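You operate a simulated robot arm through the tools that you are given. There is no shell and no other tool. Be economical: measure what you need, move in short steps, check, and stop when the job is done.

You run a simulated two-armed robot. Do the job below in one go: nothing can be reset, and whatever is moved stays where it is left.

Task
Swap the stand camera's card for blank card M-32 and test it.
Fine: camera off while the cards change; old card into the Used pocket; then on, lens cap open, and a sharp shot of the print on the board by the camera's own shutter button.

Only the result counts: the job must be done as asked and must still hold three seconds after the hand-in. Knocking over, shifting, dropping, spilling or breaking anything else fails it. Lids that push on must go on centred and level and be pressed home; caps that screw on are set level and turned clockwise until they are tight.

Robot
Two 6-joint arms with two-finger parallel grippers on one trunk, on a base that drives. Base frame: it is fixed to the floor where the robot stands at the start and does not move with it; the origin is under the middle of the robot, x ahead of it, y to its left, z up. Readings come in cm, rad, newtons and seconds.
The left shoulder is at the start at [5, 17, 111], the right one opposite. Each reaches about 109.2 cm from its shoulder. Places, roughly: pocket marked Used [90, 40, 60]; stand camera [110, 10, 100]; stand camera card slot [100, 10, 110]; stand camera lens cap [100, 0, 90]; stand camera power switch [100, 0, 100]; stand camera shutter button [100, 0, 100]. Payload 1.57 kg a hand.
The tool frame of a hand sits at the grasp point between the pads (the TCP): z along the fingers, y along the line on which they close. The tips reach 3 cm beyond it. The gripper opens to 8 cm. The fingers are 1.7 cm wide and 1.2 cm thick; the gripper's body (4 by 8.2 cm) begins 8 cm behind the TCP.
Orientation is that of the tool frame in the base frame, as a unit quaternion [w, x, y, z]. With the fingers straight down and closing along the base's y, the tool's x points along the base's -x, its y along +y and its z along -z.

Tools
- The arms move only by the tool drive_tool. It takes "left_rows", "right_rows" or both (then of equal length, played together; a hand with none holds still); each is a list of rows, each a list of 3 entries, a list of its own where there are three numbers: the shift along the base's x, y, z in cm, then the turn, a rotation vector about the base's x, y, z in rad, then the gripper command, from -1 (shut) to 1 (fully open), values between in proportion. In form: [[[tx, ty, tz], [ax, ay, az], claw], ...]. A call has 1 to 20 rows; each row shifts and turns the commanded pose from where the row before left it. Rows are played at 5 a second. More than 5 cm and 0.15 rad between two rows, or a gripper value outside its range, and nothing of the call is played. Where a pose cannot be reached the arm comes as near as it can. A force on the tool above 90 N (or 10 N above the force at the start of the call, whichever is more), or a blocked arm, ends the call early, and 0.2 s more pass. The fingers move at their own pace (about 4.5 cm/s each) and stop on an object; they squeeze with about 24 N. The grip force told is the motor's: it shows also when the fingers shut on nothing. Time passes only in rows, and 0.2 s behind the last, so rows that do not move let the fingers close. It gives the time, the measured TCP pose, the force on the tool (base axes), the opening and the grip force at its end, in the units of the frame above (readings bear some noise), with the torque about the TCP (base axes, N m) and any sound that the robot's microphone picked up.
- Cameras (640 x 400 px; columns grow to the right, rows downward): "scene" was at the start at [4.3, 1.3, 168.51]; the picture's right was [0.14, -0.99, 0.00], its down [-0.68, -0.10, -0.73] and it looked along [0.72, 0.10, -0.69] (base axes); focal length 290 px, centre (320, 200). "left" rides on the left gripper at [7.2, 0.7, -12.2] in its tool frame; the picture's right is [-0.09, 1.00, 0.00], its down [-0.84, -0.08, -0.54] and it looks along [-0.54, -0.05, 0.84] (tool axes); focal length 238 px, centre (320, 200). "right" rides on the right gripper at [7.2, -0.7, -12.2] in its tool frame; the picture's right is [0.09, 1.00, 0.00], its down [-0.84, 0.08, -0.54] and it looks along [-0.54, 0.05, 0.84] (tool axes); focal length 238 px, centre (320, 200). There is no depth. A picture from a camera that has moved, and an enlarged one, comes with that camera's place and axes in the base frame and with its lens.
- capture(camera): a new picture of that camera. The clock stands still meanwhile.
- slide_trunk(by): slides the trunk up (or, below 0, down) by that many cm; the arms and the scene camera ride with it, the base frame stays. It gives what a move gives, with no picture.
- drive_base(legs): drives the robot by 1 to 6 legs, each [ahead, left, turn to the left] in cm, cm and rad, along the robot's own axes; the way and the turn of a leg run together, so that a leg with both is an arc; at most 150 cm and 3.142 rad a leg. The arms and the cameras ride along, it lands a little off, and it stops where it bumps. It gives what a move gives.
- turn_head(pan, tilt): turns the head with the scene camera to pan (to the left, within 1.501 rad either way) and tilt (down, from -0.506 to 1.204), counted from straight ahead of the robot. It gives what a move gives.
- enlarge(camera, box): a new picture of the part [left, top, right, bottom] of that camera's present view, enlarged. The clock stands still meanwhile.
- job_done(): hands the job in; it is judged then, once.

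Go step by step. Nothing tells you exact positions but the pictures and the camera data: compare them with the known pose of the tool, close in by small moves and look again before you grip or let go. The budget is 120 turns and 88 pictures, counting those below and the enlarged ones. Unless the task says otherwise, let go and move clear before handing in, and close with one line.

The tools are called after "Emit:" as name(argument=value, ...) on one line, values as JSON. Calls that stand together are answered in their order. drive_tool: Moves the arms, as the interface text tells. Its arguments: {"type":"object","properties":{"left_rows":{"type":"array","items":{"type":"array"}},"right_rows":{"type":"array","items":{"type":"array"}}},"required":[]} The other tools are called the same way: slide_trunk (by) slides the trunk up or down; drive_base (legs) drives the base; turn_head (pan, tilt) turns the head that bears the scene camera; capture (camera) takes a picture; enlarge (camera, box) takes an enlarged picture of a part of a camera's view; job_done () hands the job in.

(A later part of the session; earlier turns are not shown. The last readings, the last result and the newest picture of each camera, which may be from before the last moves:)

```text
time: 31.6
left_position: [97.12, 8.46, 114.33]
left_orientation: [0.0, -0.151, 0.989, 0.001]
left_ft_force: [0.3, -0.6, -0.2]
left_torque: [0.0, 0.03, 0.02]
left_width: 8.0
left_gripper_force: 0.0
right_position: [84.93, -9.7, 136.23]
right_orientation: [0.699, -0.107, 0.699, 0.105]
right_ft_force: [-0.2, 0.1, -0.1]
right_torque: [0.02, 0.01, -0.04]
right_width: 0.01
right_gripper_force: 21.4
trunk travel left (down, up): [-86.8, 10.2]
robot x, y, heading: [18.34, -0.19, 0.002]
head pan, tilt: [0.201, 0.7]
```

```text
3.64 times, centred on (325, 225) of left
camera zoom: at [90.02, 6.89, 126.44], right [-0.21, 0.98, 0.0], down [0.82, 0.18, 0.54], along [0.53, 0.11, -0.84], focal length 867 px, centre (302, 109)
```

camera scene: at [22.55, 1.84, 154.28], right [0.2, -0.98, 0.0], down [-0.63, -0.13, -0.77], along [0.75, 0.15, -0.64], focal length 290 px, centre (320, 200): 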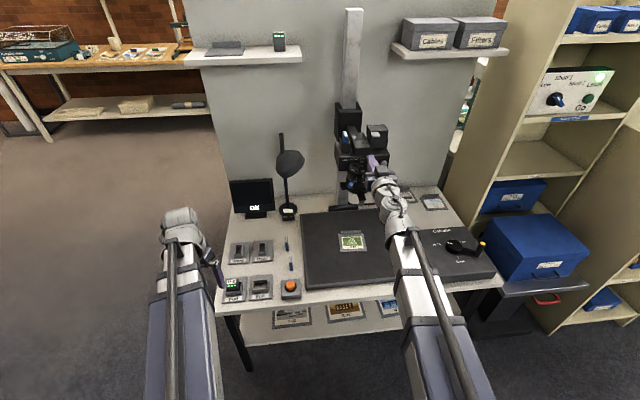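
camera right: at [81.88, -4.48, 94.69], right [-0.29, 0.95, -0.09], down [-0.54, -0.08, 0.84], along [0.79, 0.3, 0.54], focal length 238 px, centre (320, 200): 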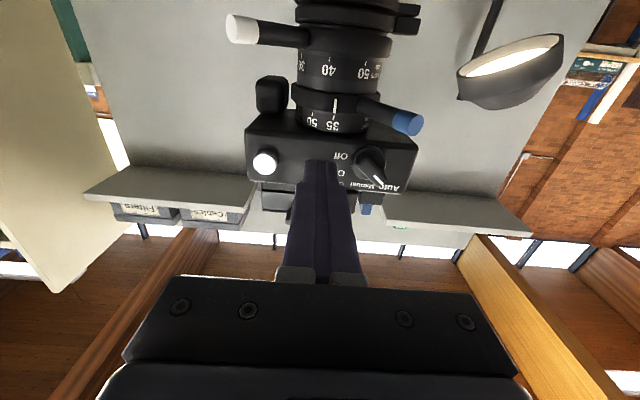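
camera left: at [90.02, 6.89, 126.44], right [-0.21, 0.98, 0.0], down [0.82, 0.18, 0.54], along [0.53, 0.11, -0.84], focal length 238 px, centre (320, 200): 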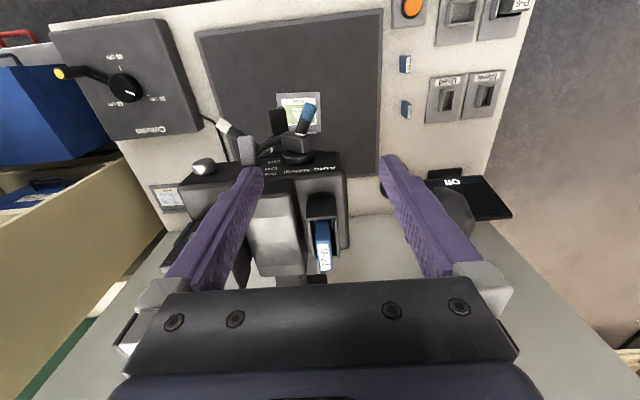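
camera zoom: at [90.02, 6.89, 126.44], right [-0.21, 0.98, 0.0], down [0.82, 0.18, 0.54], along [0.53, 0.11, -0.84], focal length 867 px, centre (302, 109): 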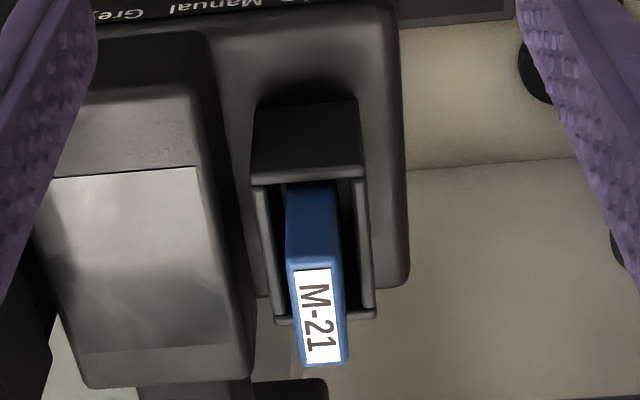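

The card is 7.7 cm ahead and 0.3 cm right of the TCP; top ~3.35 cm long, 1 cm thick. I'll part-close to 4 cm, move over it and lower slightly.

Emit:
drive_tool(left_rows=[[[0, 0, 0], [0, 0, 0], 0], [[2.48, 0.67, 0], [0, 0, 0], 0], [[2.48, 0.67, 0], [0, 0, 0], 0], [[2.48, 0.66, 0], [0, 0, 0], 0], [[0, 0, 0], [0, 0, 0], 0]])

Emit:
slide_trunk(by=-1)

Emit:
enlarge(camera="left", box=[220, 160, 420, 300])

Emit:
turn_head(pan=0.0, tilt=0.6)

Emit:
enlarge(camera="scene", box=[230, 130, 350, 220])

```text
time: 32.8
left_position: [104.34, 10.46, 114.3]
left_orientation: [0.0, -0.15, 0.989, -0.001]
left_ft_force: [0.2, -0.2, 0.5]
left_torque: [0.02, 0.0, 0.01]
left_width: 3.98
left_gripper_force: 0.1
right_position: [85.0, -9.83, 136.11]
right_orientation: [0.699, -0.107, 0.699, 0.105]
right_ft_force: [-0.7, -0.3, 0.3]
right_torque: [0.02, -0.02, 0.0]
right_width: 0.0
right_gripper_force: 21.8
trunk travel left (down, up): [-86.8, 10.2]
robot x, y, heading: [18.27, -0.01, 0.003]
head pan, tilt: [0.201, 0.7]
```

```text
time: 33.4
left_position: [104.28, 10.6, 113.3]
left_orientation: [-0.001, -0.151, 0.989, 0.0]
left_ft_force: [-0.2, 0.8, 1.2]
left_torque: [0.0, -0.03, 0.0]
left_width: 3.99
left_gripper_force: 0.1
right_position: [84.92, -9.62, 135.15]
right_orientation: [0.699, -0.107, 0.699, 0.106]
right_ft_force: [-0.2, -0.3, -0.9]
right_torque: [0.01, 0.02, 0.0]
right_width: 0.02
right_gripper_force: 21.5
trunk travel left (down, up): [-85.8, 11.2]
robot x, y, heading: [18.02, -0.01, -0.001]
head pan, tilt: [0.201, 0.7]
```

```text
2.86 times, centred on (320, 230) of left
camera zoom: at [97.27, 8.93, 125.48], right [-0.21, 0.98, 0.0], down [0.82, 0.18, 0.54], along [0.53, 0.11, -0.84], focal length 681 px, centre (320, 114)
```

zoom: 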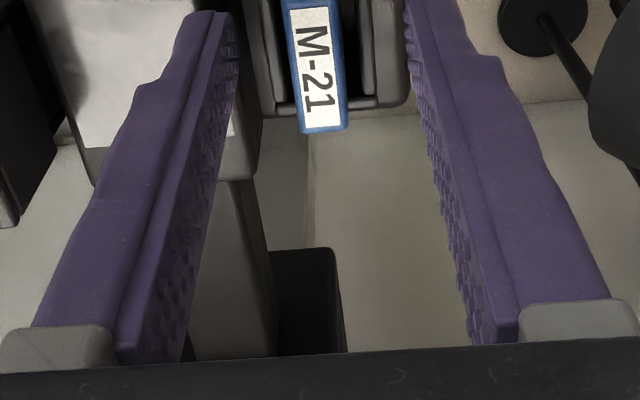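

```text
time: 34.1
left_position: [104.34, 10.58, 113.21]
left_orientation: [-0.001, -0.151, 0.989, 0.001]
left_ft_force: [-0.4, 0.0, 0.4]
left_torque: [0.0, -0.01, -0.02]
left_width: 4.01
left_gripper_force: 0.0
right_position: [84.94, -9.77, 135.25]
right_orientation: [0.699, -0.107, 0.699, 0.106]
right_ft_force: [0.3, 0.2, 0.3]
right_torque: [0.02, -0.03, 0.0]
right_width: 0.0
right_gripper_force: 21.2
trunk travel left (down, up): [-85.8, 11.2]
robot x, y, heading: [18.33, -0.09, 0.002]
head pan, tilt: [0.0, 0.6]
```

```text
4.44 times, centred on (290, 175) of scene
camera zoom: at [23.07, 0.15, 183.14], right [0.0, -1.0, 0.0], down [-0.57, 0.0, -0.82], along [0.82, 0.0, -0.57], focal length 1287 px, centre (453, 311)
```

zoom: 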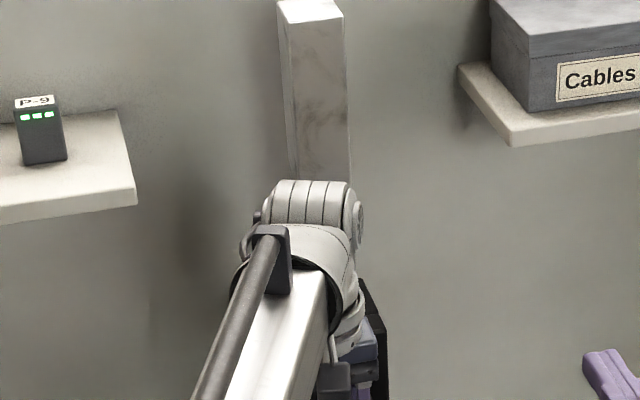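

The card is centred between the fingers. Closing and then lifting with the trunk.

Emit:
drive_tool(left_rows=[[[0, 0, 0], [0, 0, 0], -1], [[0, 0, 0], [0, 0, 0], -1], [[0, 0, 0], [0, 0, 0], -1], [[0, 0, 0], [0, 0, 0], -1]])

Emit:
slide_trunk(by=2)

Emit:
enlarge(camera="left", box=[220, 120, 420, 260])

```text
time: 35.1
left_position: [104.26, 10.6, 113.37]
left_orientation: [0.0, -0.151, 0.989, 0.0]
left_ft_force: [0.5, 1.1, 0.1]
left_torque: [0.01, 0.0, 0.0]
left_width: 1.1
left_gripper_force: 24.7
right_position: [84.93, -9.57, 135.25]
right_orientation: [0.699, -0.107, 0.699, 0.105]
right_ft_force: [-0.2, -0.7, -0.3]
right_torque: [0.0, -0.04, 0.01]
right_width: 0.0
right_gripper_force: 21.9
trunk travel left (down, up): [-85.8, 11.2]
robot x, y, heading: [17.71, 0.09, 0.004]
head pan, tilt: [0.0, 0.6]
```

```text
time: 35.8
left_position: [104.37, 10.51, 115.36]
left_orientation: [0.0, -0.15, 0.989, 0.0]
left_ft_force: [0.5, 0.1, -1.3]
left_torque: [0.04, -0.01, 0.0]
left_width: 1.1
left_gripper_force: 24.1
right_position: [84.97, -9.7, 137.22]
right_orientation: [0.699, -0.106, 0.699, 0.106]
right_ft_force: [0.0, 0.0, 0.4]
right_torque: [-0.04, 0.0, -0.01]
right_width: 0.0
right_gripper_force: 21.1
trunk travel left (down, up): [-87.8, 9.2]
robot x, y, heading: [18.26, -0.14, -0.002]
head pan, tilt: [0.0, 0.6]
```

```text
2.86 times, centred on (320, 190) of left
camera zoom: at [97.3, 8.92, 127.46], right [-0.21, 0.98, 0.0], down [0.82, 0.18, 0.54], along [0.53, 0.11, -0.84], focal length 681 px, centre (320, 229)
```

zoom: 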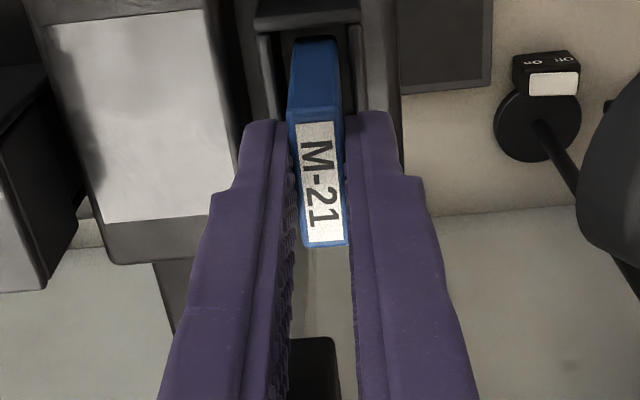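

Old card is held and lifting freely. Lift further, back away, and travel above the Used pocket.

Emit:
slide_trunk(by=4)

Emit:
drive_tool(left_rows=[[[-4.5, -1.4, 0], [0, 0, 0], -1], [[-4.5, -1.4, 0], [0, 0, 0], -1], [[-2, 4, 0], [0, 0, 0], -1], [[-1, 4.5, 0], [0, 0, 0], -1], [[0, 4.6, 0], [0, 0, 0], -1], [[0, 4.6, 0], [0, 0, 0], -1], [[0, 4.6, 0], [0, 0, 0], -1], [[0, 4.6, 0], [0, 0, 0], -1], [[0, 4.6, 0], [0, 0, 0], -1]])

Emit:
slide_trunk(by=-40)

Emit:
capture(camera="left")

```text
time: 36.6
left_position: [104.41, 10.62, 119.31]
left_orientation: [0.001, -0.15, 0.989, 0.0]
left_ft_force: [-0.2, -0.5, 0.2]
left_torque: [-0.02, -0.01, -0.03]
left_width: 1.1
left_gripper_force: 23.8
right_position: [85.03, -9.81, 141.41]
right_orientation: [0.699, -0.107, 0.699, 0.106]
right_ft_force: [0.5, 0.4, 0.0]
right_torque: [-0.02, -0.01, 0.02]
right_width: 0.0
right_gripper_force: 20.9
trunk travel left (down, up): [-91.8, 5.2]
robot x, y, heading: [18.32, 0.01, 0.006]
head pan, tilt: [0.0, 0.6]
```

```text
time: 38.6
left_position: [92.39, 39.44, 119.1]
left_orientation: [0.0, -0.149, 0.989, 0.0]
left_ft_force: [-0.8, 0.1, 0.1]
left_torque: [0.03, 0.01, -0.01]
left_width: 1.08
left_gripper_force: 24.0
right_position: [84.97, -9.65, 141.26]
right_orientation: [0.699, -0.107, 0.699, 0.105]
right_ft_force: [0.3, 0.5, -0.5]
right_torque: [-0.01, 0.01, -0.02]
right_width: 0.02
right_gripper_force: 21.5
trunk travel left (down, up): [-91.8, 5.2]
robot x, y, heading: [17.99, -0.19, -0.001]
head pan, tilt: [0.0, 0.6]
```

```text
time: 42.4
left_position: [92.22, 39.28, 79.26]
left_orientation: [-0.001, -0.151, 0.989, 0.0]
left_ft_force: [-0.3, -0.5, 0.1]
left_torque: [0.02, -0.02, -0.02]
left_width: 1.09
left_gripper_force: 23.8
right_position: [84.97, -9.68, 101.21]
right_orientation: [0.699, -0.107, 0.699, 0.105]
right_ft_force: [0.1, 0.2, -1.1]
right_torque: [-0.03, -0.03, 0.01]
right_width: 0.0
right_gripper_force: 21.5
trunk travel left (down, up): [-51.8, 45.2]
robot x, y, heading: [17.99, 0.43, 0.002]
head pan, tilt: [0.0, 0.6]
```

```text
49 pictures are left
camera left: at [85.32, 37.59, 91.48], right [-0.21, 0.98, 0.0], down [0.82, 0.18, 0.54], along [0.53, 0.11, -0.84], focal length 238 px, centre (320, 200)
```

left: 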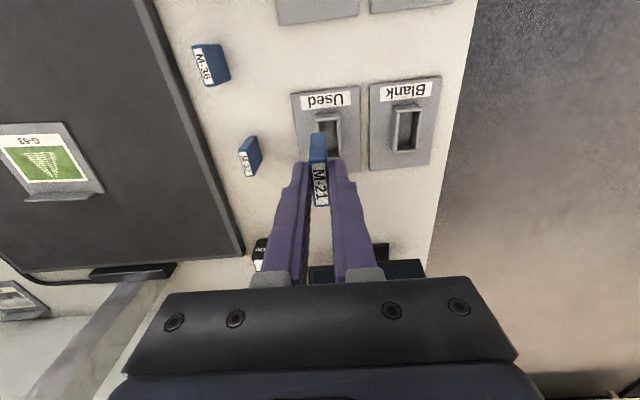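

Emit:
enlarge(camera="left", box=[230, 80, 450, 210])

```text
2.91 times, centred on (340, 145) of left
camera zoom: at [85.32, 37.59, 91.48], right [-0.21, 0.98, 0.0], down [0.82, 0.18, 0.54], along [0.53, 0.11, -0.84], focal length 693 px, centre (262, 360)
```

zoom: 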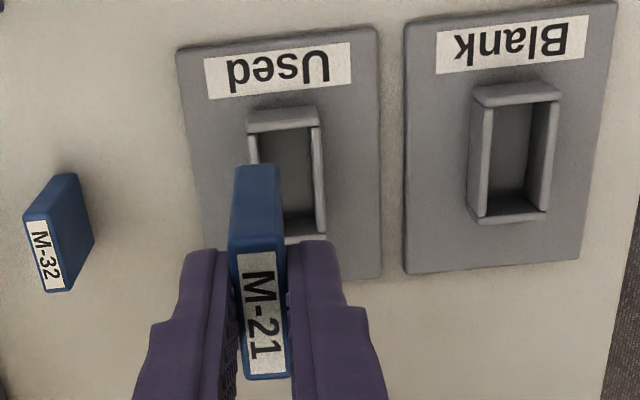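

The Used slot is about 1.8 cm ahead and 0.8 cm left of the held card. Shifting and lowering to just above it.

Emit:
drive_tool(left_rows=[[[1.49, 1.32, 0], [0, 0, 0], -1], [[0, 0, 0], [0, 0, 0], -1]])

Emit:
slide_trunk(by=-9)

Emit:
enlarge(camera="left", box=[220, 60, 420, 200])

Emit:
turn_head(pan=0.5, tilt=0.75)

Emit:
capture(camera="scene")

```text
time: 43.0
left_position: [93.77, 40.65, 79.24]
left_orientation: [0.001, -0.15, 0.989, 0.001]
left_ft_force: [-0.3, 0.0, 0.0]
left_torque: [0.02, 0.02, 0.01]
left_width: 1.09
left_gripper_force: 24.0
right_position: [84.97, -9.68, 101.29]
right_orientation: [0.699, -0.106, 0.699, 0.104]
right_ft_force: [0.4, 0.3, 0.5]
right_torque: [-0.01, -0.02, 0.03]
right_width: 0.0
right_gripper_force: 21.0
trunk travel left (down, up): [-51.8, 45.2]
robot x, y, heading: [18.14, 0.11, -0.001]
head pan, tilt: [0.0, 0.6]
```

```text
time: 44.3
left_position: [93.78, 40.49, 70.37]
left_orientation: [0.0, -0.15, 0.989, 0.001]
left_ft_force: [-0.3, -0.2, -0.4]
left_torque: [0.01, -0.01, 0.03]
left_width: 1.08
left_gripper_force: 23.7
right_position: [84.95, -9.75, 92.25]
right_orientation: [0.699, -0.108, 0.699, 0.106]
right_ft_force: [0.7, 0.4, 0.3]
right_torque: [0.0, 0.01, 0.0]
right_width: 0.02
right_gripper_force: 21.1
trunk travel left (down, up): [-42.8, 54.2]
robot x, y, heading: [17.94, -0.13, -0.0]
head pan, tilt: [0.0, 0.6]
```

```text
2.86 times, centred on (320, 130) of left
camera zoom: at [86.76, 38.93, 82.48], right [-0.21, 0.98, 0.0], down [0.82, 0.18, 0.54], along [0.53, 0.11, -0.84], focal length 681 px, centre (320, 400)
```

zoom: 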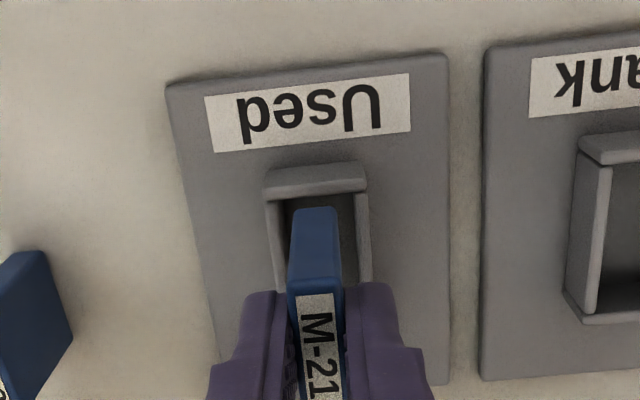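

```text
time: 45.2
left_position: [93.73, 40.52, 70.13]
left_orientation: [-0.001, -0.15, 0.989, 0.0]
left_ft_force: [0.0, -0.4, -0.4]
left_torque: [0.03, 0.03, -0.01]
left_width: 1.12
left_gripper_force: 24.2
right_position: [85.03, -9.63, 92.28]
right_orientation: [0.699, -0.106, 0.699, 0.105]
right_ft_force: [0.0, -0.3, 0.3]
right_torque: [0.05, 0.0, 0.05]
right_width: 0.01
right_gripper_force: 21.5
trunk travel left (down, up): [-42.8, 54.2]
robot x, y, heading: [17.92, 0.1, -0.002]
head pan, tilt: [0.499, 0.75]
```

```text
46 pictures are left
camera scene: at [21.5, 4.11, 138.85], right [0.48, -0.88, 0.0], down [-0.6, -0.33, -0.73], along [0.64, 0.35, -0.68], focal length 290 px, centre (320, 200)
```

scene: 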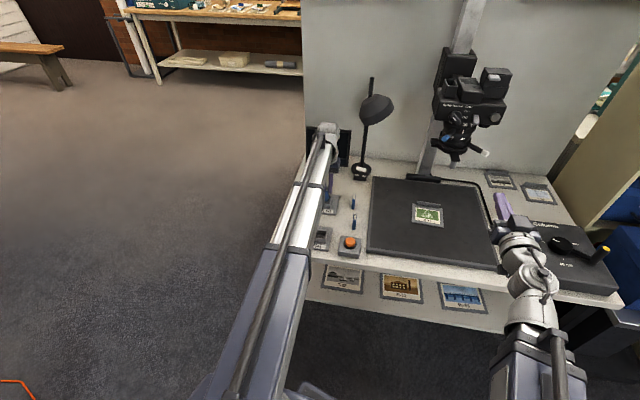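

The card is nearly over the slot; it needs ~0.45 cm more forward and 0.15 cm left. Then I lower into it.

Emit:
drive_tool(left_rows=[[[0.39, 0.28, 0], [0, 0, 0], -1], [[0, 0, 0], [0, 0, 0], -1]])

Emit:
slide_trunk(by=-3)

Emit:
enlarge(camera="left", box=[220, 60, 420, 200])

```text
time: 45.8
left_position: [94.14, 40.78, 70.23]
left_orientation: [0.0, -0.15, 0.989, 0.0]
left_ft_force: [0.2, 0.3, -0.4]
left_torque: [-0.03, -0.01, 0.01]
left_width: 1.07
left_gripper_force: 24.0
right_position: [84.99, -9.59, 92.21]
right_orientation: [0.699, -0.106, 0.699, 0.105]
right_ft_force: [0.3, 0.2, -0.1]
right_torque: [-0.03, 0.0, 0.03]
right_width: 0.0
right_gripper_force: 21.4
trunk travel left (down, up): [-42.8, 54.2]
robot x, y, heading: [18.18, -0.08, 0.001]
head pan, tilt: [0.499, 0.75]
```

```text
time: 46.6
left_position: [94.19, 40.78, 67.35]
left_orientation: [0.0, -0.15, 0.989, 0.0]
left_ft_force: [0.3, -0.4, 0.9]
left_torque: [0.01, -0.02, 0.01]
left_width: 1.08
left_gripper_force: 24.2
right_position: [84.93, -9.66, 89.34]
right_orientation: [0.699, -0.107, 0.699, 0.105]
right_ft_force: [-0.8, 0.5, 0.6]
right_torque: [-0.02, -0.02, -0.01]
right_width: 0.0
right_gripper_force: 21.5
trunk travel left (down, up): [-39.8, 57.2]
robot x, y, heading: [17.92, 0.1, 0.003]
head pan, tilt: [0.499, 0.75]
```

```text
2.86 times, centred on (320, 130) of left
camera zoom: at [87.13, 39.16, 79.48], right [-0.21, 0.98, 0.0], down [0.82, 0.18, 0.54], along [0.53, 0.11, -0.84], focal length 681 px, centre (320, 400)
```

zoom: 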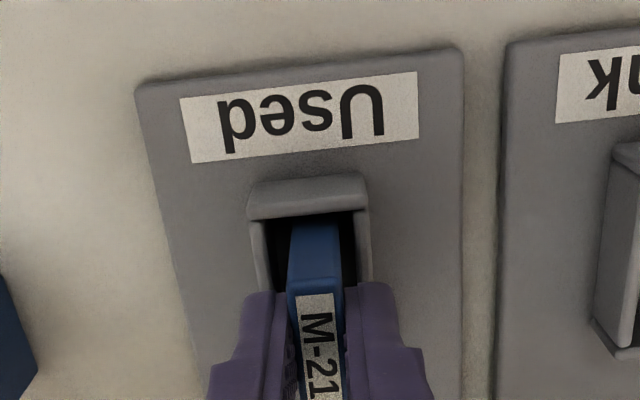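

The card has entered the slot. Lower another centimetre and check force.

Emit:
slide_trunk(by=-1)

```text
time: 47.1
left_position: [94.13, 40.7, 66.29]
left_orientation: [-0.001, -0.151, 0.989, 0.0]
left_ft_force: [-1.8, 0.4, 6.3]
left_torque: [0.04, 0.08, -0.04]
left_width: 1.09
left_gripper_force: 23.9
right_position: [84.97, -9.7, 88.33]
right_orientation: [0.699, -0.106, 0.699, 0.105]
right_ft_force: [-0.3, 0.5, 0.2]
right_torque: [0.0, -0.02, -0.01]
right_width: 0.0
right_gripper_force: 21.6
trunk travel left (down, up): [-38.8, 58.2]
robot x, y, heading: [17.9, -0.04, 0.001]
head pan, tilt: [0.499, 0.75]
```

Contact at 6 N — card on the pocket floor. Release and lift, then view.

Emit:
drive_tool(left_rows=[[[0, 0, 0], [0, 0, 0], -0.3], [[0, 0, 0], [0, 0, 0], -0.2], [[0, 0, 0], [0, 0, 0], 0], [[0, 0, 0], [0, 0, 0], 0]])

Emit:
slide_trunk(by=6)

Emit:
drive_tool(left_rows=[[[-3.8, -1.2, 0], [0, 0, 0], 0], [[0, -4, 0], [0, 0, 0], 0], [[0, -2, 0], [0, 0, 0], 0]])

Emit:
capture(camera="left")

```text
time: 48.1
left_position: [94.07, 40.87, 66.21]
left_orientation: [0.0, -0.15, 0.989, 0.0]
left_ft_force: [-0.2, 0.6, -0.4]
left_torque: [0.01, -0.01, -0.04]
left_width: 3.99
left_gripper_force: 0.1
right_position: [84.92, -9.7, 88.3]
right_orientation: [0.699, -0.106, 0.699, 0.104]
right_ft_force: [-0.4, -0.6, -0.1]
right_torque: [0.01, -0.01, -0.02]
right_width: 0.0
right_gripper_force: 21.2
trunk travel left (down, up): [-38.8, 58.2]
robot x, y, heading: [18.06, 0.2, 0.002]
head pan, tilt: [0.499, 0.75]
```

```text
time: 49.1
left_position: [94.19, 40.78, 72.26]
left_orientation: [0.0, -0.15, 0.989, -0.001]
left_ft_force: [-0.6, 0.3, 1.2]
left_torque: [-0.02, 0.0, 0.0]
left_width: 4.02
left_gripper_force: 0.0
right_position: [84.86, -9.61, 94.36]
right_orientation: [0.699, -0.106, 0.699, 0.105]
right_ft_force: [0.4, -0.1, 0.6]
right_torque: [0.01, 0.01, -0.02]
right_width: 0.0
right_gripper_force: 21.2
trunk travel left (down, up): [-44.8, 52.2]
robot x, y, heading: [18.02, -0.13, 0.001]
head pan, tilt: [0.499, 0.75]
```

```text
time: 50.0
left_position: [90.32, 33.45, 72.24]
left_orientation: [-0.001, -0.15, 0.989, -0.001]
left_ft_force: [1.2, -0.3, -0.1]
left_torque: [-0.02, -0.01, -0.04]
left_width: 4.02
left_gripper_force: 0.0
right_position: [84.98, -9.68, 94.23]
right_orientation: [0.699, -0.106, 0.699, 0.105]
right_ft_force: [0.2, -0.1, 0.4]
right_torque: [0.02, 0.01, 0.0]
right_width: 0.0
right_gripper_force: 21.5
trunk travel left (down, up): [-44.8, 52.2]
robot x, y, heading: [17.97, -0.16, 0.002]
head pan, tilt: [0.499, 0.75]
```

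```text
44 pictures are left
camera left: at [83.29, 31.87, 84.47], right [-0.21, 0.98, 0.0], down [0.82, 0.18, 0.54], along [0.53, 0.11, -0.84], focal length 238 px, centre (320, 200)
```

left: 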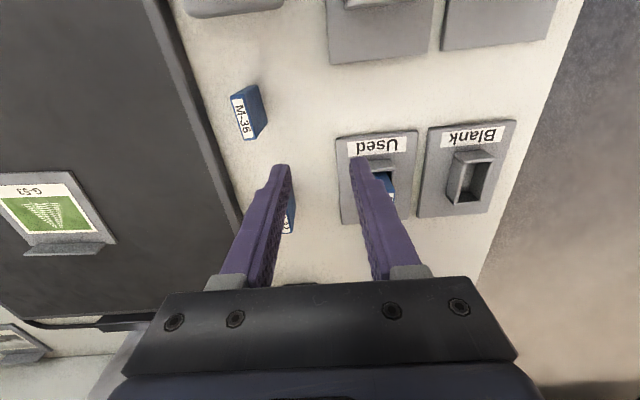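

Old card sits in Used. M-32 is hidden behind a finger; I'll shift sideways to bring it between the fingers.

Emit:
drive_tool(left_rows=[[[1.2, -4, 0], [0, 0, 0], 1], [[0, 0, 0], [0, 0, 0], 1]])

Emit:
enlarge(camera="left", box=[220, 100, 420, 240])

```text
time: 50.5
left_position: [91.46, 29.36, 72.32]
left_orientation: [0.0, -0.151, 0.989, 0.0]
left_ft_force: [-0.1, -0.6, 0.2]
left_torque: [-0.02, 0.03, -0.01]
left_width: 8.0
left_gripper_force: 0.2
right_position: [85.04, -9.73, 94.26]
right_orientation: [0.699, -0.106, 0.699, 0.105]
right_ft_force: [0.0, 0.7, -0.3]
right_torque: [0.0, -0.01, -0.01]
right_width: 0.0
right_gripper_force: 21.6
trunk travel left (down, up): [-44.8, 52.2]
robot x, y, heading: [18.04, -0.24, 0.007]
head pan, tilt: [0.499, 0.75]
```

```text
2.86 times, centred on (320, 170) of left
camera zoom: at [84.42, 27.79, 84.48], right [-0.21, 0.98, 0.0], down [0.82, 0.17, 0.54], along [0.53, 0.11, -0.84], focal length 681 px, centre (320, 286)
```

zoom: 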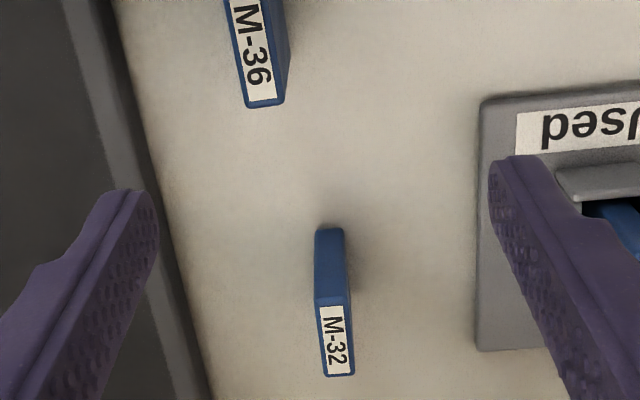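

M-32 is 7.85 cm ahead, well aligned. Moving over it, then lowering.

Emit:
drive_tool(left_rows=[[[3.77, 1.1, 0], [0, 0, 0], 0], [[3.77, 1.09, 0], [0, 0, 0], -0.1], [[0, 0, 0], [0, 0, 0], -0.1]])

Emit:
slide_trunk(by=-4.5)

Emit:
enlarge(camera="left", box=[220, 120, 420, 260])

```text
time: 51.4
left_position: [99.03, 31.69, 72.24]
left_orientation: [0.0, -0.151, 0.989, 0.0]
left_ft_force: [0.5, -0.6, 0.2]
left_torque: [-0.01, 0.01, -0.02]
left_width: 3.59
left_gripper_force: 0.0
right_position: [84.93, -9.7, 94.15]
right_orientation: [0.699, -0.106, 0.699, 0.105]
right_ft_force: [-0.3, 0.0, 0.0]
right_torque: [-0.02, 0.03, 0.0]
right_width: 0.02
right_gripper_force: 21.5
trunk travel left (down, up): [-44.8, 52.2]
robot x, y, heading: [17.94, 0.23, 0.001]
head pan, tilt: [0.499, 0.75]
```

```text
time: 52.2
left_position: [99.05, 31.71, 67.84]
left_orientation: [0.0, -0.15, 0.989, 0.001]
left_ft_force: [-0.2, -0.7, -0.1]
left_torque: [0.0, -0.02, 0.02]
left_width: 3.58
left_gripper_force: 0.1
right_position: [85.03, -9.73, 89.73]
right_orientation: [0.699, -0.108, 0.699, 0.106]
right_ft_force: [0.2, 0.0, 0.0]
right_torque: [0.0, 0.01, 0.02]
right_width: 0.0
right_gripper_force: 21.4
trunk travel left (down, up): [-40.3, 56.7]
robot x, y, heading: [18.29, -0.15, -0.0]
head pan, tilt: [0.499, 0.75]
```

```text
2.86 times, centred on (320, 190) of left
camera zoom: at [91.99, 30.17, 79.98], right [-0.21, 0.98, 0.0], down [0.82, 0.17, 0.54], along [0.53, 0.11, -0.84], focal length 681 px, centre (320, 229)
```

zoom: 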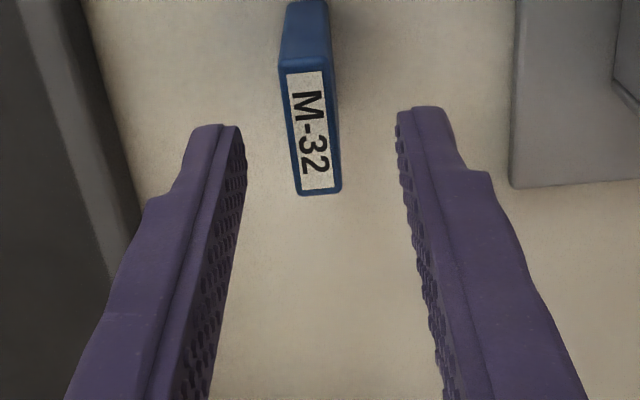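

Aligned. Lower 2.2 cm, grip, and lift.

Emit:
slide_trunk(by=-2.2)

Emit:
drive_tool(left_rows=[[[0, 0, 0], [0, 0, 0], -1], [[0, 0, 0], [0, 0, 0], -1], [[0, 0, 0], [0, 0, 0], -1], [[0, 0, 0], [0, 0, 0], -1]])

Emit:
slide_trunk(by=10)

Emit:
enlarge(camera="left", box=[220, 120, 420, 260])

```text
time: 52.9
left_position: [99.0, 31.81, 65.44]
left_orientation: [0.0, -0.15, 0.989, 0.0]
left_ft_force: [0.2, -0.2, 0.3]
left_torque: [0.0, 0.03, -0.02]
left_width: 3.59
left_gripper_force: 0.0
right_position: [84.9, -9.66, 87.66]
right_orientation: [0.699, -0.106, 0.699, 0.106]
right_ft_force: [0.0, -0.3, 0.0]
right_torque: [-0.03, 0.04, -0.01]
right_width: 0.0
right_gripper_force: 21.5
trunk travel left (down, up): [-38.1, 58.9]
robot x, y, heading: [17.8, -0.47, 0.0]
head pan, tilt: [0.499, 0.75]
```

```text
time: 53.9
left_position: [99.15, 31.74, 65.52]
left_orientation: [-0.001, -0.151, 0.989, 0.0]
left_ft_force: [-0.3, -0.1, 0.7]
left_torque: [0.01, 0.02, -0.02]
left_width: 1.1
left_gripper_force: 24.5
right_position: [84.96, -9.71, 87.54]
right_orientation: [0.699, -0.106, 0.699, 0.105]
right_ft_force: [0.1, 0.3, -0.1]
right_torque: [0.01, 0.0, 0.0]
right_width: 0.0
right_gripper_force: 21.6
trunk travel left (down, up): [-38.1, 58.9]
robot x, y, heading: [17.94, -0.05, 0.002]
head pan, tilt: [0.499, 0.75]
```

```text
time: 55.2
left_position: [99.09, 31.73, 75.59]
left_orientation: [0.0, -0.15, 0.989, 0.0]
left_ft_force: [-0.2, 0.1, -0.3]
left_torque: [-0.02, -0.02, 0.01]
left_width: 1.09
left_gripper_force: 23.8
right_position: [84.94, -9.73, 97.52]
right_orientation: [0.699, -0.108, 0.699, 0.105]
right_ft_force: [0.5, -0.5, -1.0]
right_torque: [-0.02, 0.01, -0.03]
right_width: 0.0
right_gripper_force: 21.1
trunk travel left (down, up): [-48.1, 48.9]
robot x, y, heading: [18.22, 0.07, 0.0]
head pan, tilt: [0.499, 0.75]
```

```text
2.86 times, centred on (320, 190) of left
camera zoom: at [92.01, 30.17, 87.76], right [-0.21, 0.98, 0.0], down [0.82, 0.18, 0.54], along [0.53, 0.11, -0.84], focal length 681 px, centre (320, 229)
```

zoom: 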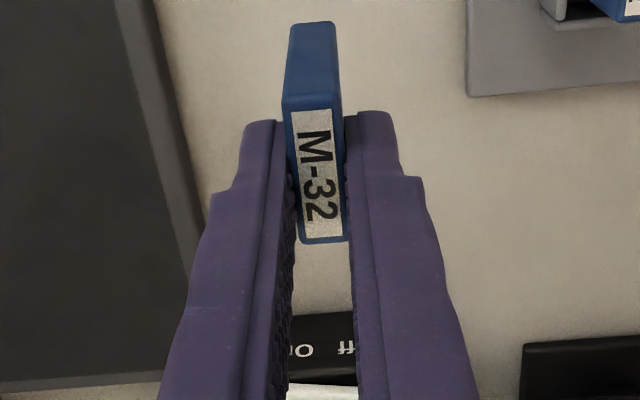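

M-32 is held. Back off from the lamp, rise to insertion height and come in front of the camera slot.

Emit:
drive_tool(left_rows=[[[-4, -1.2, 0], [0, 0, 0], -1], [[-4, -1.2, 0], [0, 0, 0], -1]])

Emit:
slide_trunk(by=38)

Emit:
slide_trunk(by=6)

Emit:
drive_tool(left_rows=[[[0.6, -4.4, 0], [0, 0, 0], -1], [[0.6, -4.4, 0], [0, 0, 0], -1], [[0.6, -4.4, 0], [0, 0, 0], -1], [[0.6, -4.4, 0], [0, 0, 0], -1], [[0.6, -3.3, 0], [0, 0, 0], -1], [[0, 0, 0], [0, 0, 0], -1]])

```text
time: 55.8
left_position: [90.86, 29.44, 75.46]
left_orientation: [0.001, -0.15, 0.989, 0.0]
left_ft_force: [-0.2, -0.1, -1.4]
left_torque: [0.01, -0.01, -0.02]
left_width: 1.08
left_gripper_force: 24.2
right_position: [84.99, -9.61, 97.58]
right_orientation: [0.699, -0.107, 0.699, 0.105]
right_ft_force: [-0.1, 0.1, -0.4]
right_torque: [-0.03, -0.01, -0.02]
right_width: 0.01
right_gripper_force: 21.6
trunk travel left (down, up): [-48.1, 48.9]
robot x, y, heading: [17.82, -0.26, -0.0]
head pan, tilt: [0.499, 0.75]
```

```text
time: 59.5
left_position: [90.89, 29.31, 113.55]
left_orientation: [0.0, -0.15, 0.989, 0.0]
left_ft_force: [-0.4, -0.5, -0.1]
left_torque: [-0.01, -0.01, 0.01]
left_width: 1.08
left_gripper_force: 23.9
right_position: [85.04, -9.7, 135.55]
right_orientation: [0.699, -0.107, 0.699, 0.106]
right_ft_force: [0.4, -0.1, 0.4]
right_torque: [-0.02, 0.01, -0.02]
right_width: 0.0
right_gripper_force: 21.7
trunk travel left (down, up): [-86.1, 10.9]
robot x, y, heading: [18.04, -0.02, 0.002]
head pan, tilt: [0.499, 0.75]
```

```text
time: 60.5
left_position: [90.99, 29.41, 119.52]
left_orientation: [0.0, -0.151, 0.989, 0.0]
left_ft_force: [0.0, -0.1, -1.3]
left_torque: [0.02, -0.02, -0.02]
left_width: 1.09
left_gripper_force: 23.8
right_position: [84.89, -9.62, 141.6]
right_orientation: [0.699, -0.107, 0.699, 0.105]
right_ft_force: [0.5, -0.1, -0.1]
right_torque: [0.0, 0.02, 0.01]
right_width: 0.0
right_gripper_force: 21.6
trunk travel left (down, up): [-92.1, 4.9]
robot x, y, heading: [17.8, -0.13, 0.002]
head pan, tilt: [0.499, 0.75]
```

```text
time: 61.9
left_position: [93.92, 8.58, 119.52]
left_orientation: [0.001, -0.15, 0.989, 0.0]
left_ft_force: [0.9, -0.1, -0.6]
left_torque: [0.02, -0.01, -0.02]
left_width: 1.09
left_gripper_force: 24.3
right_position: [84.92, -9.64, 141.57]
right_orientation: [0.699, -0.105, 0.7, 0.103]
right_ft_force: [0.4, 1.5, -0.5]
right_torque: [0.03, 0.01, -0.02]
right_width: 0.0
right_gripper_force: 21.5
trunk travel left (down, up): [-92.1, 4.9]
robot x, y, heading: [18.21, 0.07, 0.003]
head pan, tilt: [0.499, 0.75]
```

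Emit:
drive_tool(left_rows=[[[3.6, 0.7, 0], [0, 0, 0], -1], [[3.6, 0.7, 0], [0, 0, 0], -1], [[3.43, 0.62, 0], [0, 0, 0], -1], [[0, 0, 0], [0, 0, 0], -1]])

Emit:
slide_trunk(by=-3)

Emit:
enlarge(camera="left", box=[220, 90, 420, 230])

```text
time: 62.9
left_position: [104.6, 10.47, 119.7]
left_orientation: [-0.001, -0.151, 0.989, 0.0]
left_ft_force: [-0.2, 0.1, -1.4]
left_torque: [0.0, -0.01, 0.01]
left_width: 1.1
left_gripper_force: 23.9
right_position: [84.93, -9.59, 141.62]
right_orientation: [0.699, -0.107, 0.699, 0.107]
right_ft_force: [-0.1, 0.0, 0.5]
right_torque: [0.05, 0.04, -0.03]
right_width: 0.0
right_gripper_force: 21.0
trunk travel left (down, up): [-92.1, 4.9]
robot x, y, heading: [18.2, -0.01, 0.005]
head pan, tilt: [0.499, 0.75]
```

```text
time: 63.6
left_position: [104.57, 10.48, 116.57]
left_orientation: [0.001, -0.15, 0.989, 0.0]
left_ft_force: [-0.2, 0.7, -0.9]
left_torque: [0.04, -0.02, 0.02]
left_width: 1.06
left_gripper_force: 24.1
right_position: [84.94, -9.69, 138.56]
right_orientation: [0.699, -0.107, 0.699, 0.106]
right_ft_force: [0.0, 0.0, 0.3]
right_torque: [-0.03, 0.0, 0.01]
right_width: 0.0
right_gripper_force: 21.2
trunk travel left (down, up): [-89.1, 7.9]
robot x, y, heading: [18.07, -0.33, 0.001]
head pan, tilt: [0.499, 0.75]
```

```text
2.86 times, centred on (320, 160) of left
camera zoom: at [97.57, 8.82, 128.78], right [-0.21, 0.98, 0.0], down [0.82, 0.18, 0.54], along [0.53, 0.11, -0.84], focal length 681 px, centre (320, 314)
```

zoom: 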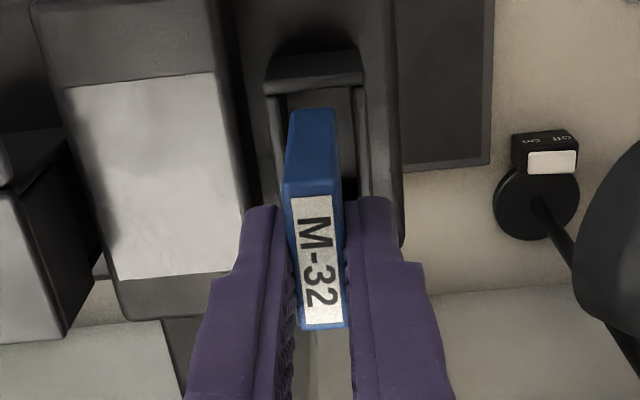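

The card bottom is right at the box rim; it needs ~0.15 cm to the left. Correct and lower slowly.

Emit:
drive_tool(left_rows=[[[-0.04, 0.15, 0], [0, 0, 0], -1], [[0, 0, 0], [0, 0, 0], -1]])

Emit:
slide_trunk(by=-1)

Emit:
slide_trunk(by=-1)

Emit:
enlarge(camera="left", box=[220, 90, 420, 230])

```text
time: 64.2
left_position: [104.62, 10.52, 116.58]
left_orientation: [0.0, -0.151, 0.989, 0.0]
left_ft_force: [0.1, 0.4, 0.7]
left_torque: [0.01, -0.02, 0.02]
left_width: 1.1
left_gripper_force: 24.2
right_position: [84.99, -9.71, 138.52]
right_orientation: [0.699, -0.106, 0.699, 0.106]
right_ft_force: [0.7, 0.0, 0.9]
right_torque: [0.02, 0.0, -0.01]
right_width: 0.0
right_gripper_force: 21.3
trunk travel left (down, up): [-89.1, 7.9]
robot x, y, heading: [18.39, -0.18, -0.002]
head pan, tilt: [0.499, 0.75]
```

```text
time: 64.8
left_position: [104.51, 10.61, 115.59]
left_orientation: [0.0, -0.15, 0.989, 0.0]
left_ft_force: [0.3, -0.1, -0.2]
left_torque: [-0.03, -0.01, 0.01]
left_width: 1.11
left_gripper_force: 24.1
right_position: [85.05, -9.63, 137.59]
right_orientation: [0.699, -0.107, 0.699, 0.105]
right_ft_force: [1.0, -0.3, -0.1]
right_torque: [0.01, -0.01, -0.01]
right_width: 0.0
right_gripper_force: 21.4
trunk travel left (down, up): [-88.1, 8.9]
robot x, y, heading: [18.21, -0.23, 0.003]
head pan, tilt: [0.499, 0.75]
```

```text
time: 65.4
left_position: [104.64, 10.56, 114.6]
left_orientation: [0.001, -0.152, 0.988, 0.0]
left_ft_force: [0.0, 0.5, -0.4]
left_torque: [0.04, -0.04, -0.01]
left_width: 1.06
left_gripper_force: 23.9
right_position: [84.88, -9.63, 136.55]
right_orientation: [0.699, -0.106, 0.699, 0.104]
right_ft_force: [0.9, 0.1, 0.3]
right_torque: [-0.01, -0.02, 0.0]
right_width: 0.0
right_gripper_force: 21.4
trunk travel left (down, up): [-87.1, 9.9]
robot x, y, heading: [17.82, 0.01, 0.005]
head pan, tilt: [0.499, 0.75]
```

```text
2.86 times, centred on (320, 160) of left
camera zoom: at [97.55, 8.95, 126.78], right [-0.21, 0.98, 0.0], down [0.82, 0.18, 0.54], along [0.53, 0.11, -0.84], focal length 681 px, centre (320, 314)
```

zoom: 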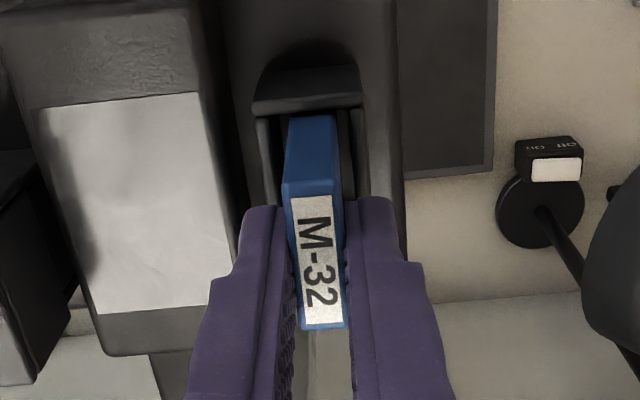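

Going in freely. Lower on, watching the force.

Emit:
slide_trunk(by=-0.8)

Emit:
slide_trunk(by=-0.5)

```text
time: 66.0
left_position: [104.58, 10.69, 113.77]
left_orientation: [0.0, -0.15, 0.989, 0.001]
left_ft_force: [0.7, -0.3, -0.8]
left_torque: [-0.03, -0.01, -0.01]
left_width: 1.07
left_gripper_force: 24.1
right_position: [84.97, -9.69, 135.7]
right_orientation: [0.699, -0.107, 0.699, 0.106]
right_ft_force: [-0.7, 1.1, -0.6]
right_torque: [-0.02, -0.01, 0.01]
right_width: 0.0
right_gripper_force: 21.0
trunk travel left (down, up): [-86.3, 10.7]
robot x, y, heading: [18.11, -0.3, 0.005]
head pan, tilt: [0.499, 0.75]
```

```text
time: 66.5
left_position: [104.57, 10.61, 113.21]
left_orientation: [0.001, -0.151, 0.989, 0.0]
left_ft_force: [-0.6, -0.6, 0.0]
left_torque: [-0.02, 0.01, 0.04]
left_width: 1.07
left_gripper_force: 23.7
right_position: [84.96, -9.64, 135.28]
right_orientation: [0.699, -0.106, 0.699, 0.105]
right_ft_force: [0.5, -0.5, 0.5]
right_torque: [-0.02, -0.02, 0.01]
right_width: 0.01
right_gripper_force: 21.6
trunk travel left (down, up): [-85.8, 11.2]
robot x, y, heading: [18.02, -0.17, 0.003]
head pan, tilt: [0.499, 0.75]
```

Emit:
slide_trunk(by=-0.3)

Emit:
slide_trunk(by=-0.3)

```text
time: 67.0
left_position: [104.64, 10.59, 112.97]
left_orientation: [0.0, -0.151, 0.989, 0.0]
left_ft_force: [2.7, 0.2, 6.4]
left_torque: [0.02, -0.05, 0.04]
left_width: 1.1
left_gripper_force: 23.5
right_position: [84.98, -9.67, 134.9]
right_orientation: [0.699, -0.108, 0.699, 0.106]
right_ft_force: [0.6, -0.6, 0.4]
right_torque: [-0.01, -0.01, 0.0]
right_width: 0.0
right_gripper_force: 21.2
trunk travel left (down, up): [-85.5, 11.5]
robot x, y, heading: [18.35, 0.15, 0.003]
head pan, tilt: [0.499, 0.75]
```

```text
time: 67.6
left_position: [104.66, 10.57, 112.95]
left_orientation: [0.004, -0.15, 0.989, 0.001]
left_ft_force: [20.7, 1.8, 57.0]
left_torque: [0.1, -0.42, 0.0]
left_width: 1.08
left_gripper_force: 23.8
right_position: [84.67, -9.77, 135.0]
right_orientation: [0.7, -0.106, 0.698, 0.104]
right_ft_force: [-1.4, 0.4, 0.3]
right_torque: [0.0, -0.01, -0.01]
right_width: 0.0
right_gripper_force: 21.7
trunk travel left (down, up): [-85.2, 11.8]
robot x, y, heading: [17.9, -0.19, 0.0]
head pan, tilt: [0.499, 0.75]
```

Firm stop reached: the card is home. Ease off, release, lift and check.

Emit:
slide_trunk(by=0.3)

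Emit:
drive_tool(left_rows=[[[0, 0, 0], [0, 0, 0], -0.3], [[0, 0, 0], [0, 0, 0], -0.1], [[0, 0, 0], [0, 0, 0], 0], [[0, 0, 0], [0, 0, 0], 0]])

Emit:
slide_trunk(by=3.3)

Emit:
drive_tool(left_rows=[[[-3.7, -1, 0], [0, 0, 0], 0], [[-3.7, -1.1, 0], [0, 0, 0], 1], [[0, 0, 0], [0, 0, 0], 1]])

Emit:
enlarge(camera="left", box=[270, 170, 380, 280])

```text
time: 68.1
left_position: [104.47, 10.6, 113.01]
left_orientation: [0.001, -0.15, 0.989, 0.0]
left_ft_force: [15.0, 1.5, 26.2]
left_torque: [0.06, -0.42, 0.01]
left_width: 1.09
left_gripper_force: 24.1
right_position: [84.96, -9.69, 134.95]
right_orientation: [0.699, -0.107, 0.699, 0.106]
right_ft_force: [-0.2, 0.1, 0.6]
right_torque: [-0.01, 0.01, 0.01]
right_width: 0.0
right_gripper_force: 20.9
trunk travel left (down, up): [-85.5, 11.5]
robot x, y, heading: [18.17, 0.16, 0.001]
head pan, tilt: [0.499, 0.75]
```

```text
time: 69.1
left_position: [104.4, 10.48, 112.98]
left_orientation: [0.0, -0.15, 0.989, 0.0]
left_ft_force: [-2.6, 0.0, 4.1]
left_torque: [-0.03, 0.04, 0.02]
left_width: 3.95
left_gripper_force: 0.0
right_position: [84.98, -9.75, 134.97]
right_orientation: [0.699, -0.108, 0.699, 0.106]
right_ft_force: [-0.6, 0.7, -0.5]
right_torque: [0.0, 0.0, 0.01]
right_width: 0.0
right_gripper_force: 21.4
trunk travel left (down, up): [-85.5, 11.5]
robot x, y, heading: [18.29, 0.18, -0.001]
head pan, tilt: [0.499, 0.75]
```

```text
time: 69.9
left_position: [104.57, 10.54, 116.23]
left_orientation: [0.001, -0.15, 0.989, 0.0]
left_ft_force: [-0.4, 0.1, 0.3]
left_torque: [-0.01, 0.02, -0.01]
left_width: 4.02
left_gripper_force: 0.1
right_position: [85.05, -9.59, 138.36]
right_orientation: [0.699, -0.107, 0.699, 0.106]
right_ft_force: [-0.2, 0.0, 0.8]
right_torque: [0.0, 0.01, 0.0]
right_width: 0.0
right_gripper_force: 21.4
trunk travel left (down, up): [-88.8, 8.2]
robot x, y, heading: [18.38, -0.23, 0.001]
head pan, tilt: [0.499, 0.75]
```

```text
time: 70.7
left_position: [97.15, 8.4, 116.31]
left_orientation: [0.0, -0.15, 0.989, 0.0]
left_ft_force: [0.2, -0.2, 0.4]
left_torque: [0.01, 0.0, -0.01]
left_width: 7.99
left_gripper_force: 0.1
right_position: [85.03, -9.68, 138.23]
right_orientation: [0.699, -0.107, 0.699, 0.105]
right_ft_force: [0.1, 0.6, 0.2]
right_torque: [-0.01, 0.01, -0.02]
right_width: 0.0
right_gripper_force: 21.3
trunk travel left (down, up): [-88.8, 8.2]
robot x, y, heading: [18.29, 0.08, 0.003]
head pan, tilt: [0.499, 0.75]
```

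```text
3.64 times, centred on (325, 225) of left
camera zoom: at [90.22, 6.76, 128.45], right [-0.21, 0.98, 0.0], down [0.82, 0.18, 0.54], along [0.53, 0.11, -0.84], focal length 867 px, centre (302, 109)
```

zoom: 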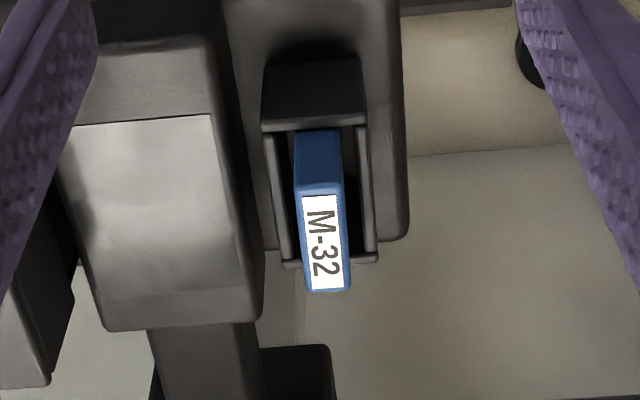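

M-32 is seated like the old one. Now I'll park the left hand aside, lower the trunk so the right finger sits under the power lever's height, and approach.

Emit:
drive_tool(left_rows=[[[-4.5, -1, 0], [0, 0, 0], 1], [[-3, 3, 0], [0, 0, 0], 1], [[-3, 3.2, 0], [0, 0, 0], 1], [[-3, 3.5, 0], [0, 0, 0], 1], [[-3, 3.5, 0], [0, 0, 0], 1], [[-3, 3.5, 0], [0, 0, 0], 1], [[-3, 3.5, 0], [0, 0, 0], 1], [[-2, 4, 0], [0, 0, 0], 1], [[-2, 4, 0], [0, 0, 0], 1]])

Emit:
slide_trunk(by=-37)

Emit:
turn_head(pan=0.2, tilt=0.6)

Emit:
drive_tool(right_rows=[[[2, 4, 0], [0, 0, 0], -1], [[2, 4, 0], [0, 0, 0], -1], [[2.2, 0.65, 0], [0, 0, 0], -1], [[0, 0, 0], [0, 0, 0], -1]])

Emit:
enlarge(camera="right", box=[220, 40, 420, 180])

```text
time: 72.7
left_position: [70.82, 35.6, 116.22]
left_orientation: [0.001, -0.149, 0.989, -0.001]
left_ft_force: [-0.6, -0.1, -0.6]
left_torque: [-0.01, 0.0, 0.0]
left_width: 7.98
left_gripper_force: 0.0
right_position: [84.94, -9.57, 138.28]
right_orientation: [0.699, -0.106, 0.699, 0.104]
right_ft_force: [-0.3, 0.4, 0.4]
right_torque: [0.0, 0.02, 0.0]
right_width: 0.01
right_gripper_force: 20.7
trunk travel left (down, up): [-88.8, 8.2]
robot x, y, heading: [18.19, 0.15, 0.001]
head pan, tilt: [0.499, 0.75]
```

```text
time: 76.2
left_position: [70.77, 35.47, 79.13]
left_orientation: [-0.001, -0.15, 0.989, -0.001]
left_ft_force: [0.3, 0.1, 0.3]
left_torque: [0.01, 0.0, -0.02]
left_width: 8.0
left_gripper_force: 0.0
right_position: [84.9, -9.67, 101.36]
right_orientation: [0.699, -0.106, 0.699, 0.104]
right_ft_force: [0.7, -0.9, -0.5]
right_torque: [0.02, 0.01, -0.02]
right_width: 0.0
right_gripper_force: 21.2
trunk travel left (down, up): [-51.8, 45.2]
robot x, y, heading: [18.05, 0.09, 0.003]
head pan, tilt: [0.499, 0.75]
```

```text
time: 77.0
left_position: [70.77, 35.59, 79.25]
left_orientation: [0.0, -0.151, 0.989, 0.0]
left_ft_force: [-0.4, 0.3, -0.8]
left_torque: [-0.01, -0.01, 0.03]
left_width: 8.02
left_gripper_force: 0.0
right_position: [84.9, -9.62, 101.19]
right_orientation: [0.699, -0.107, 0.699, 0.106]
right_ft_force: [-0.3, -0.5, 0.6]
right_torque: [0.0, 0.01, 0.0]
right_width: 0.01
right_gripper_force: 21.0
trunk travel left (down, up): [-51.8, 45.2]
robot x, y, heading: [18.11, 0.1, 0.006]
head pan, tilt: [0.201, 0.6]
```

```text
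time: 78.0
left_position: [70.91, 35.51, 79.28]
left_orientation: [-0.001, -0.15, 0.989, -0.001]
left_ft_force: [1.0, -0.4, 0.5]
left_torque: [0.01, 0.03, 0.01]
left_width: 8.0
left_gripper_force: 0.0
right_position: [91.27, -0.84, 101.29]
right_orientation: [0.7, -0.106, 0.699, 0.105]
right_ft_force: [-0.2, -1.2, -0.2]
right_torque: [-0.04, 0.03, 0.02]
right_width: 0.0
right_gripper_force: 21.2
trunk travel left (down, up): [-51.8, 45.2]
robot x, y, heading: [17.81, 0.07, 0.001]
head pan, tilt: [0.201, 0.6]
```

```text
2.86 times, centred on (320, 110) of right
camera zoom: at [80.09, -5.21, 94.01], right [-0.29, 0.95, -0.09], down [-0.54, -0.09, 0.84], along [0.79, 0.3, 0.54], focal length 681 px, centre (320, 457)
```

zoom: 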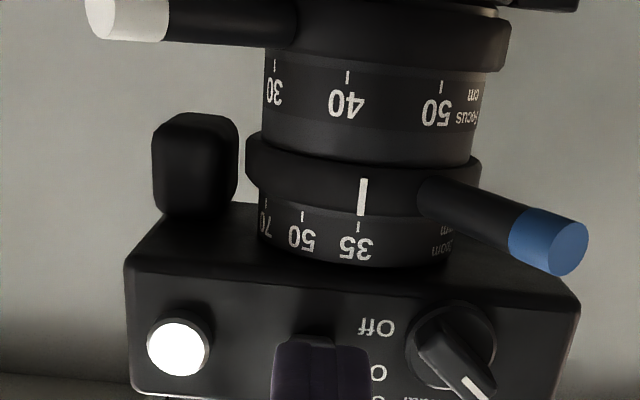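

Emit:
slide_trunk(by=-0.6)

Emit:
drive_tool(right_rows=[[[3, 0.95, 0], [0, 0, 0], -1], [[2, 0.6, 0], [0, 0, 0], -1], [[1.5, 0.5, 0], [0, 0, 0], -1], [[0, 0, 0], [0, 0, 0], -1]])

Emit:
enlarge(camera="scene", box=[330, 130, 430, 220])

```text
time: 78.6
left_position: [70.79, 35.71, 78.63]
left_orientation: [0.0, -0.151, 0.989, 0.0]
left_ft_force: [-0.1, -0.1, 0.2]
left_torque: [0.02, -0.03, -0.02]
left_width: 8.01
left_gripper_force: 0.1
right_position: [91.2, -0.9, 100.67]
right_orientation: [0.7, -0.106, 0.699, 0.105]
right_ft_force: [0.2, 0.2, 0.4]
right_torque: [0.01, 0.01, 0.0]
right_width: 0.02
right_gripper_force: 21.8
trunk travel left (down, up): [-51.2, 45.8]
robot x, y, heading: [18.03, -0.36, -0.0]
head pan, tilt: [0.201, 0.6]
```

```text
time: 79.6
left_position: [70.71, 35.46, 78.65]
left_orientation: [0.0, -0.151, 0.989, 0.0]
left_ft_force: [0.1, -0.3, 0.4]
left_torque: [0.01, -0.03, 0.05]
left_width: 7.98
left_gripper_force: 0.0
right_position: [97.76, 1.14, 100.63]
right_orientation: [0.699, -0.106, 0.699, 0.105]
right_ft_force: [-0.9, -0.7, 0.7]
right_torque: [-0.01, 0.0, 0.0]
right_width: 0.0
right_gripper_force: 22.0
trunk travel left (down, up): [-51.2, 45.8]
robot x, y, heading: [17.86, -0.08, -0.004]
head pan, tilt: [0.201, 0.6]
```

```text
4.44 times, centred on (380, 175) of scene
camera zoom: at [22.89, 1.92, 148.54], right [0.2, -0.98, 0.0], down [-0.55, -0.11, -0.83], along [0.81, 0.17, -0.56], focal length 1287 px, centre (53, 311)
```

zoom: 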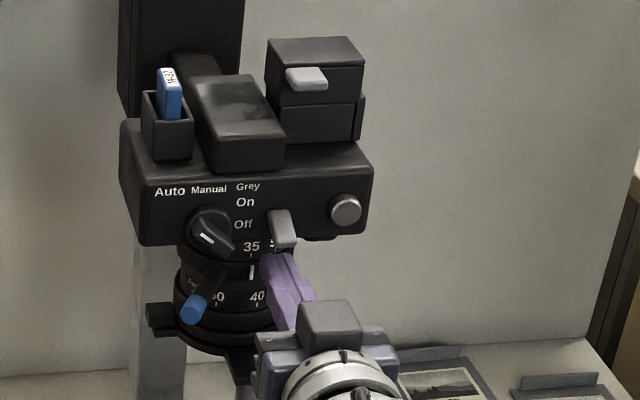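

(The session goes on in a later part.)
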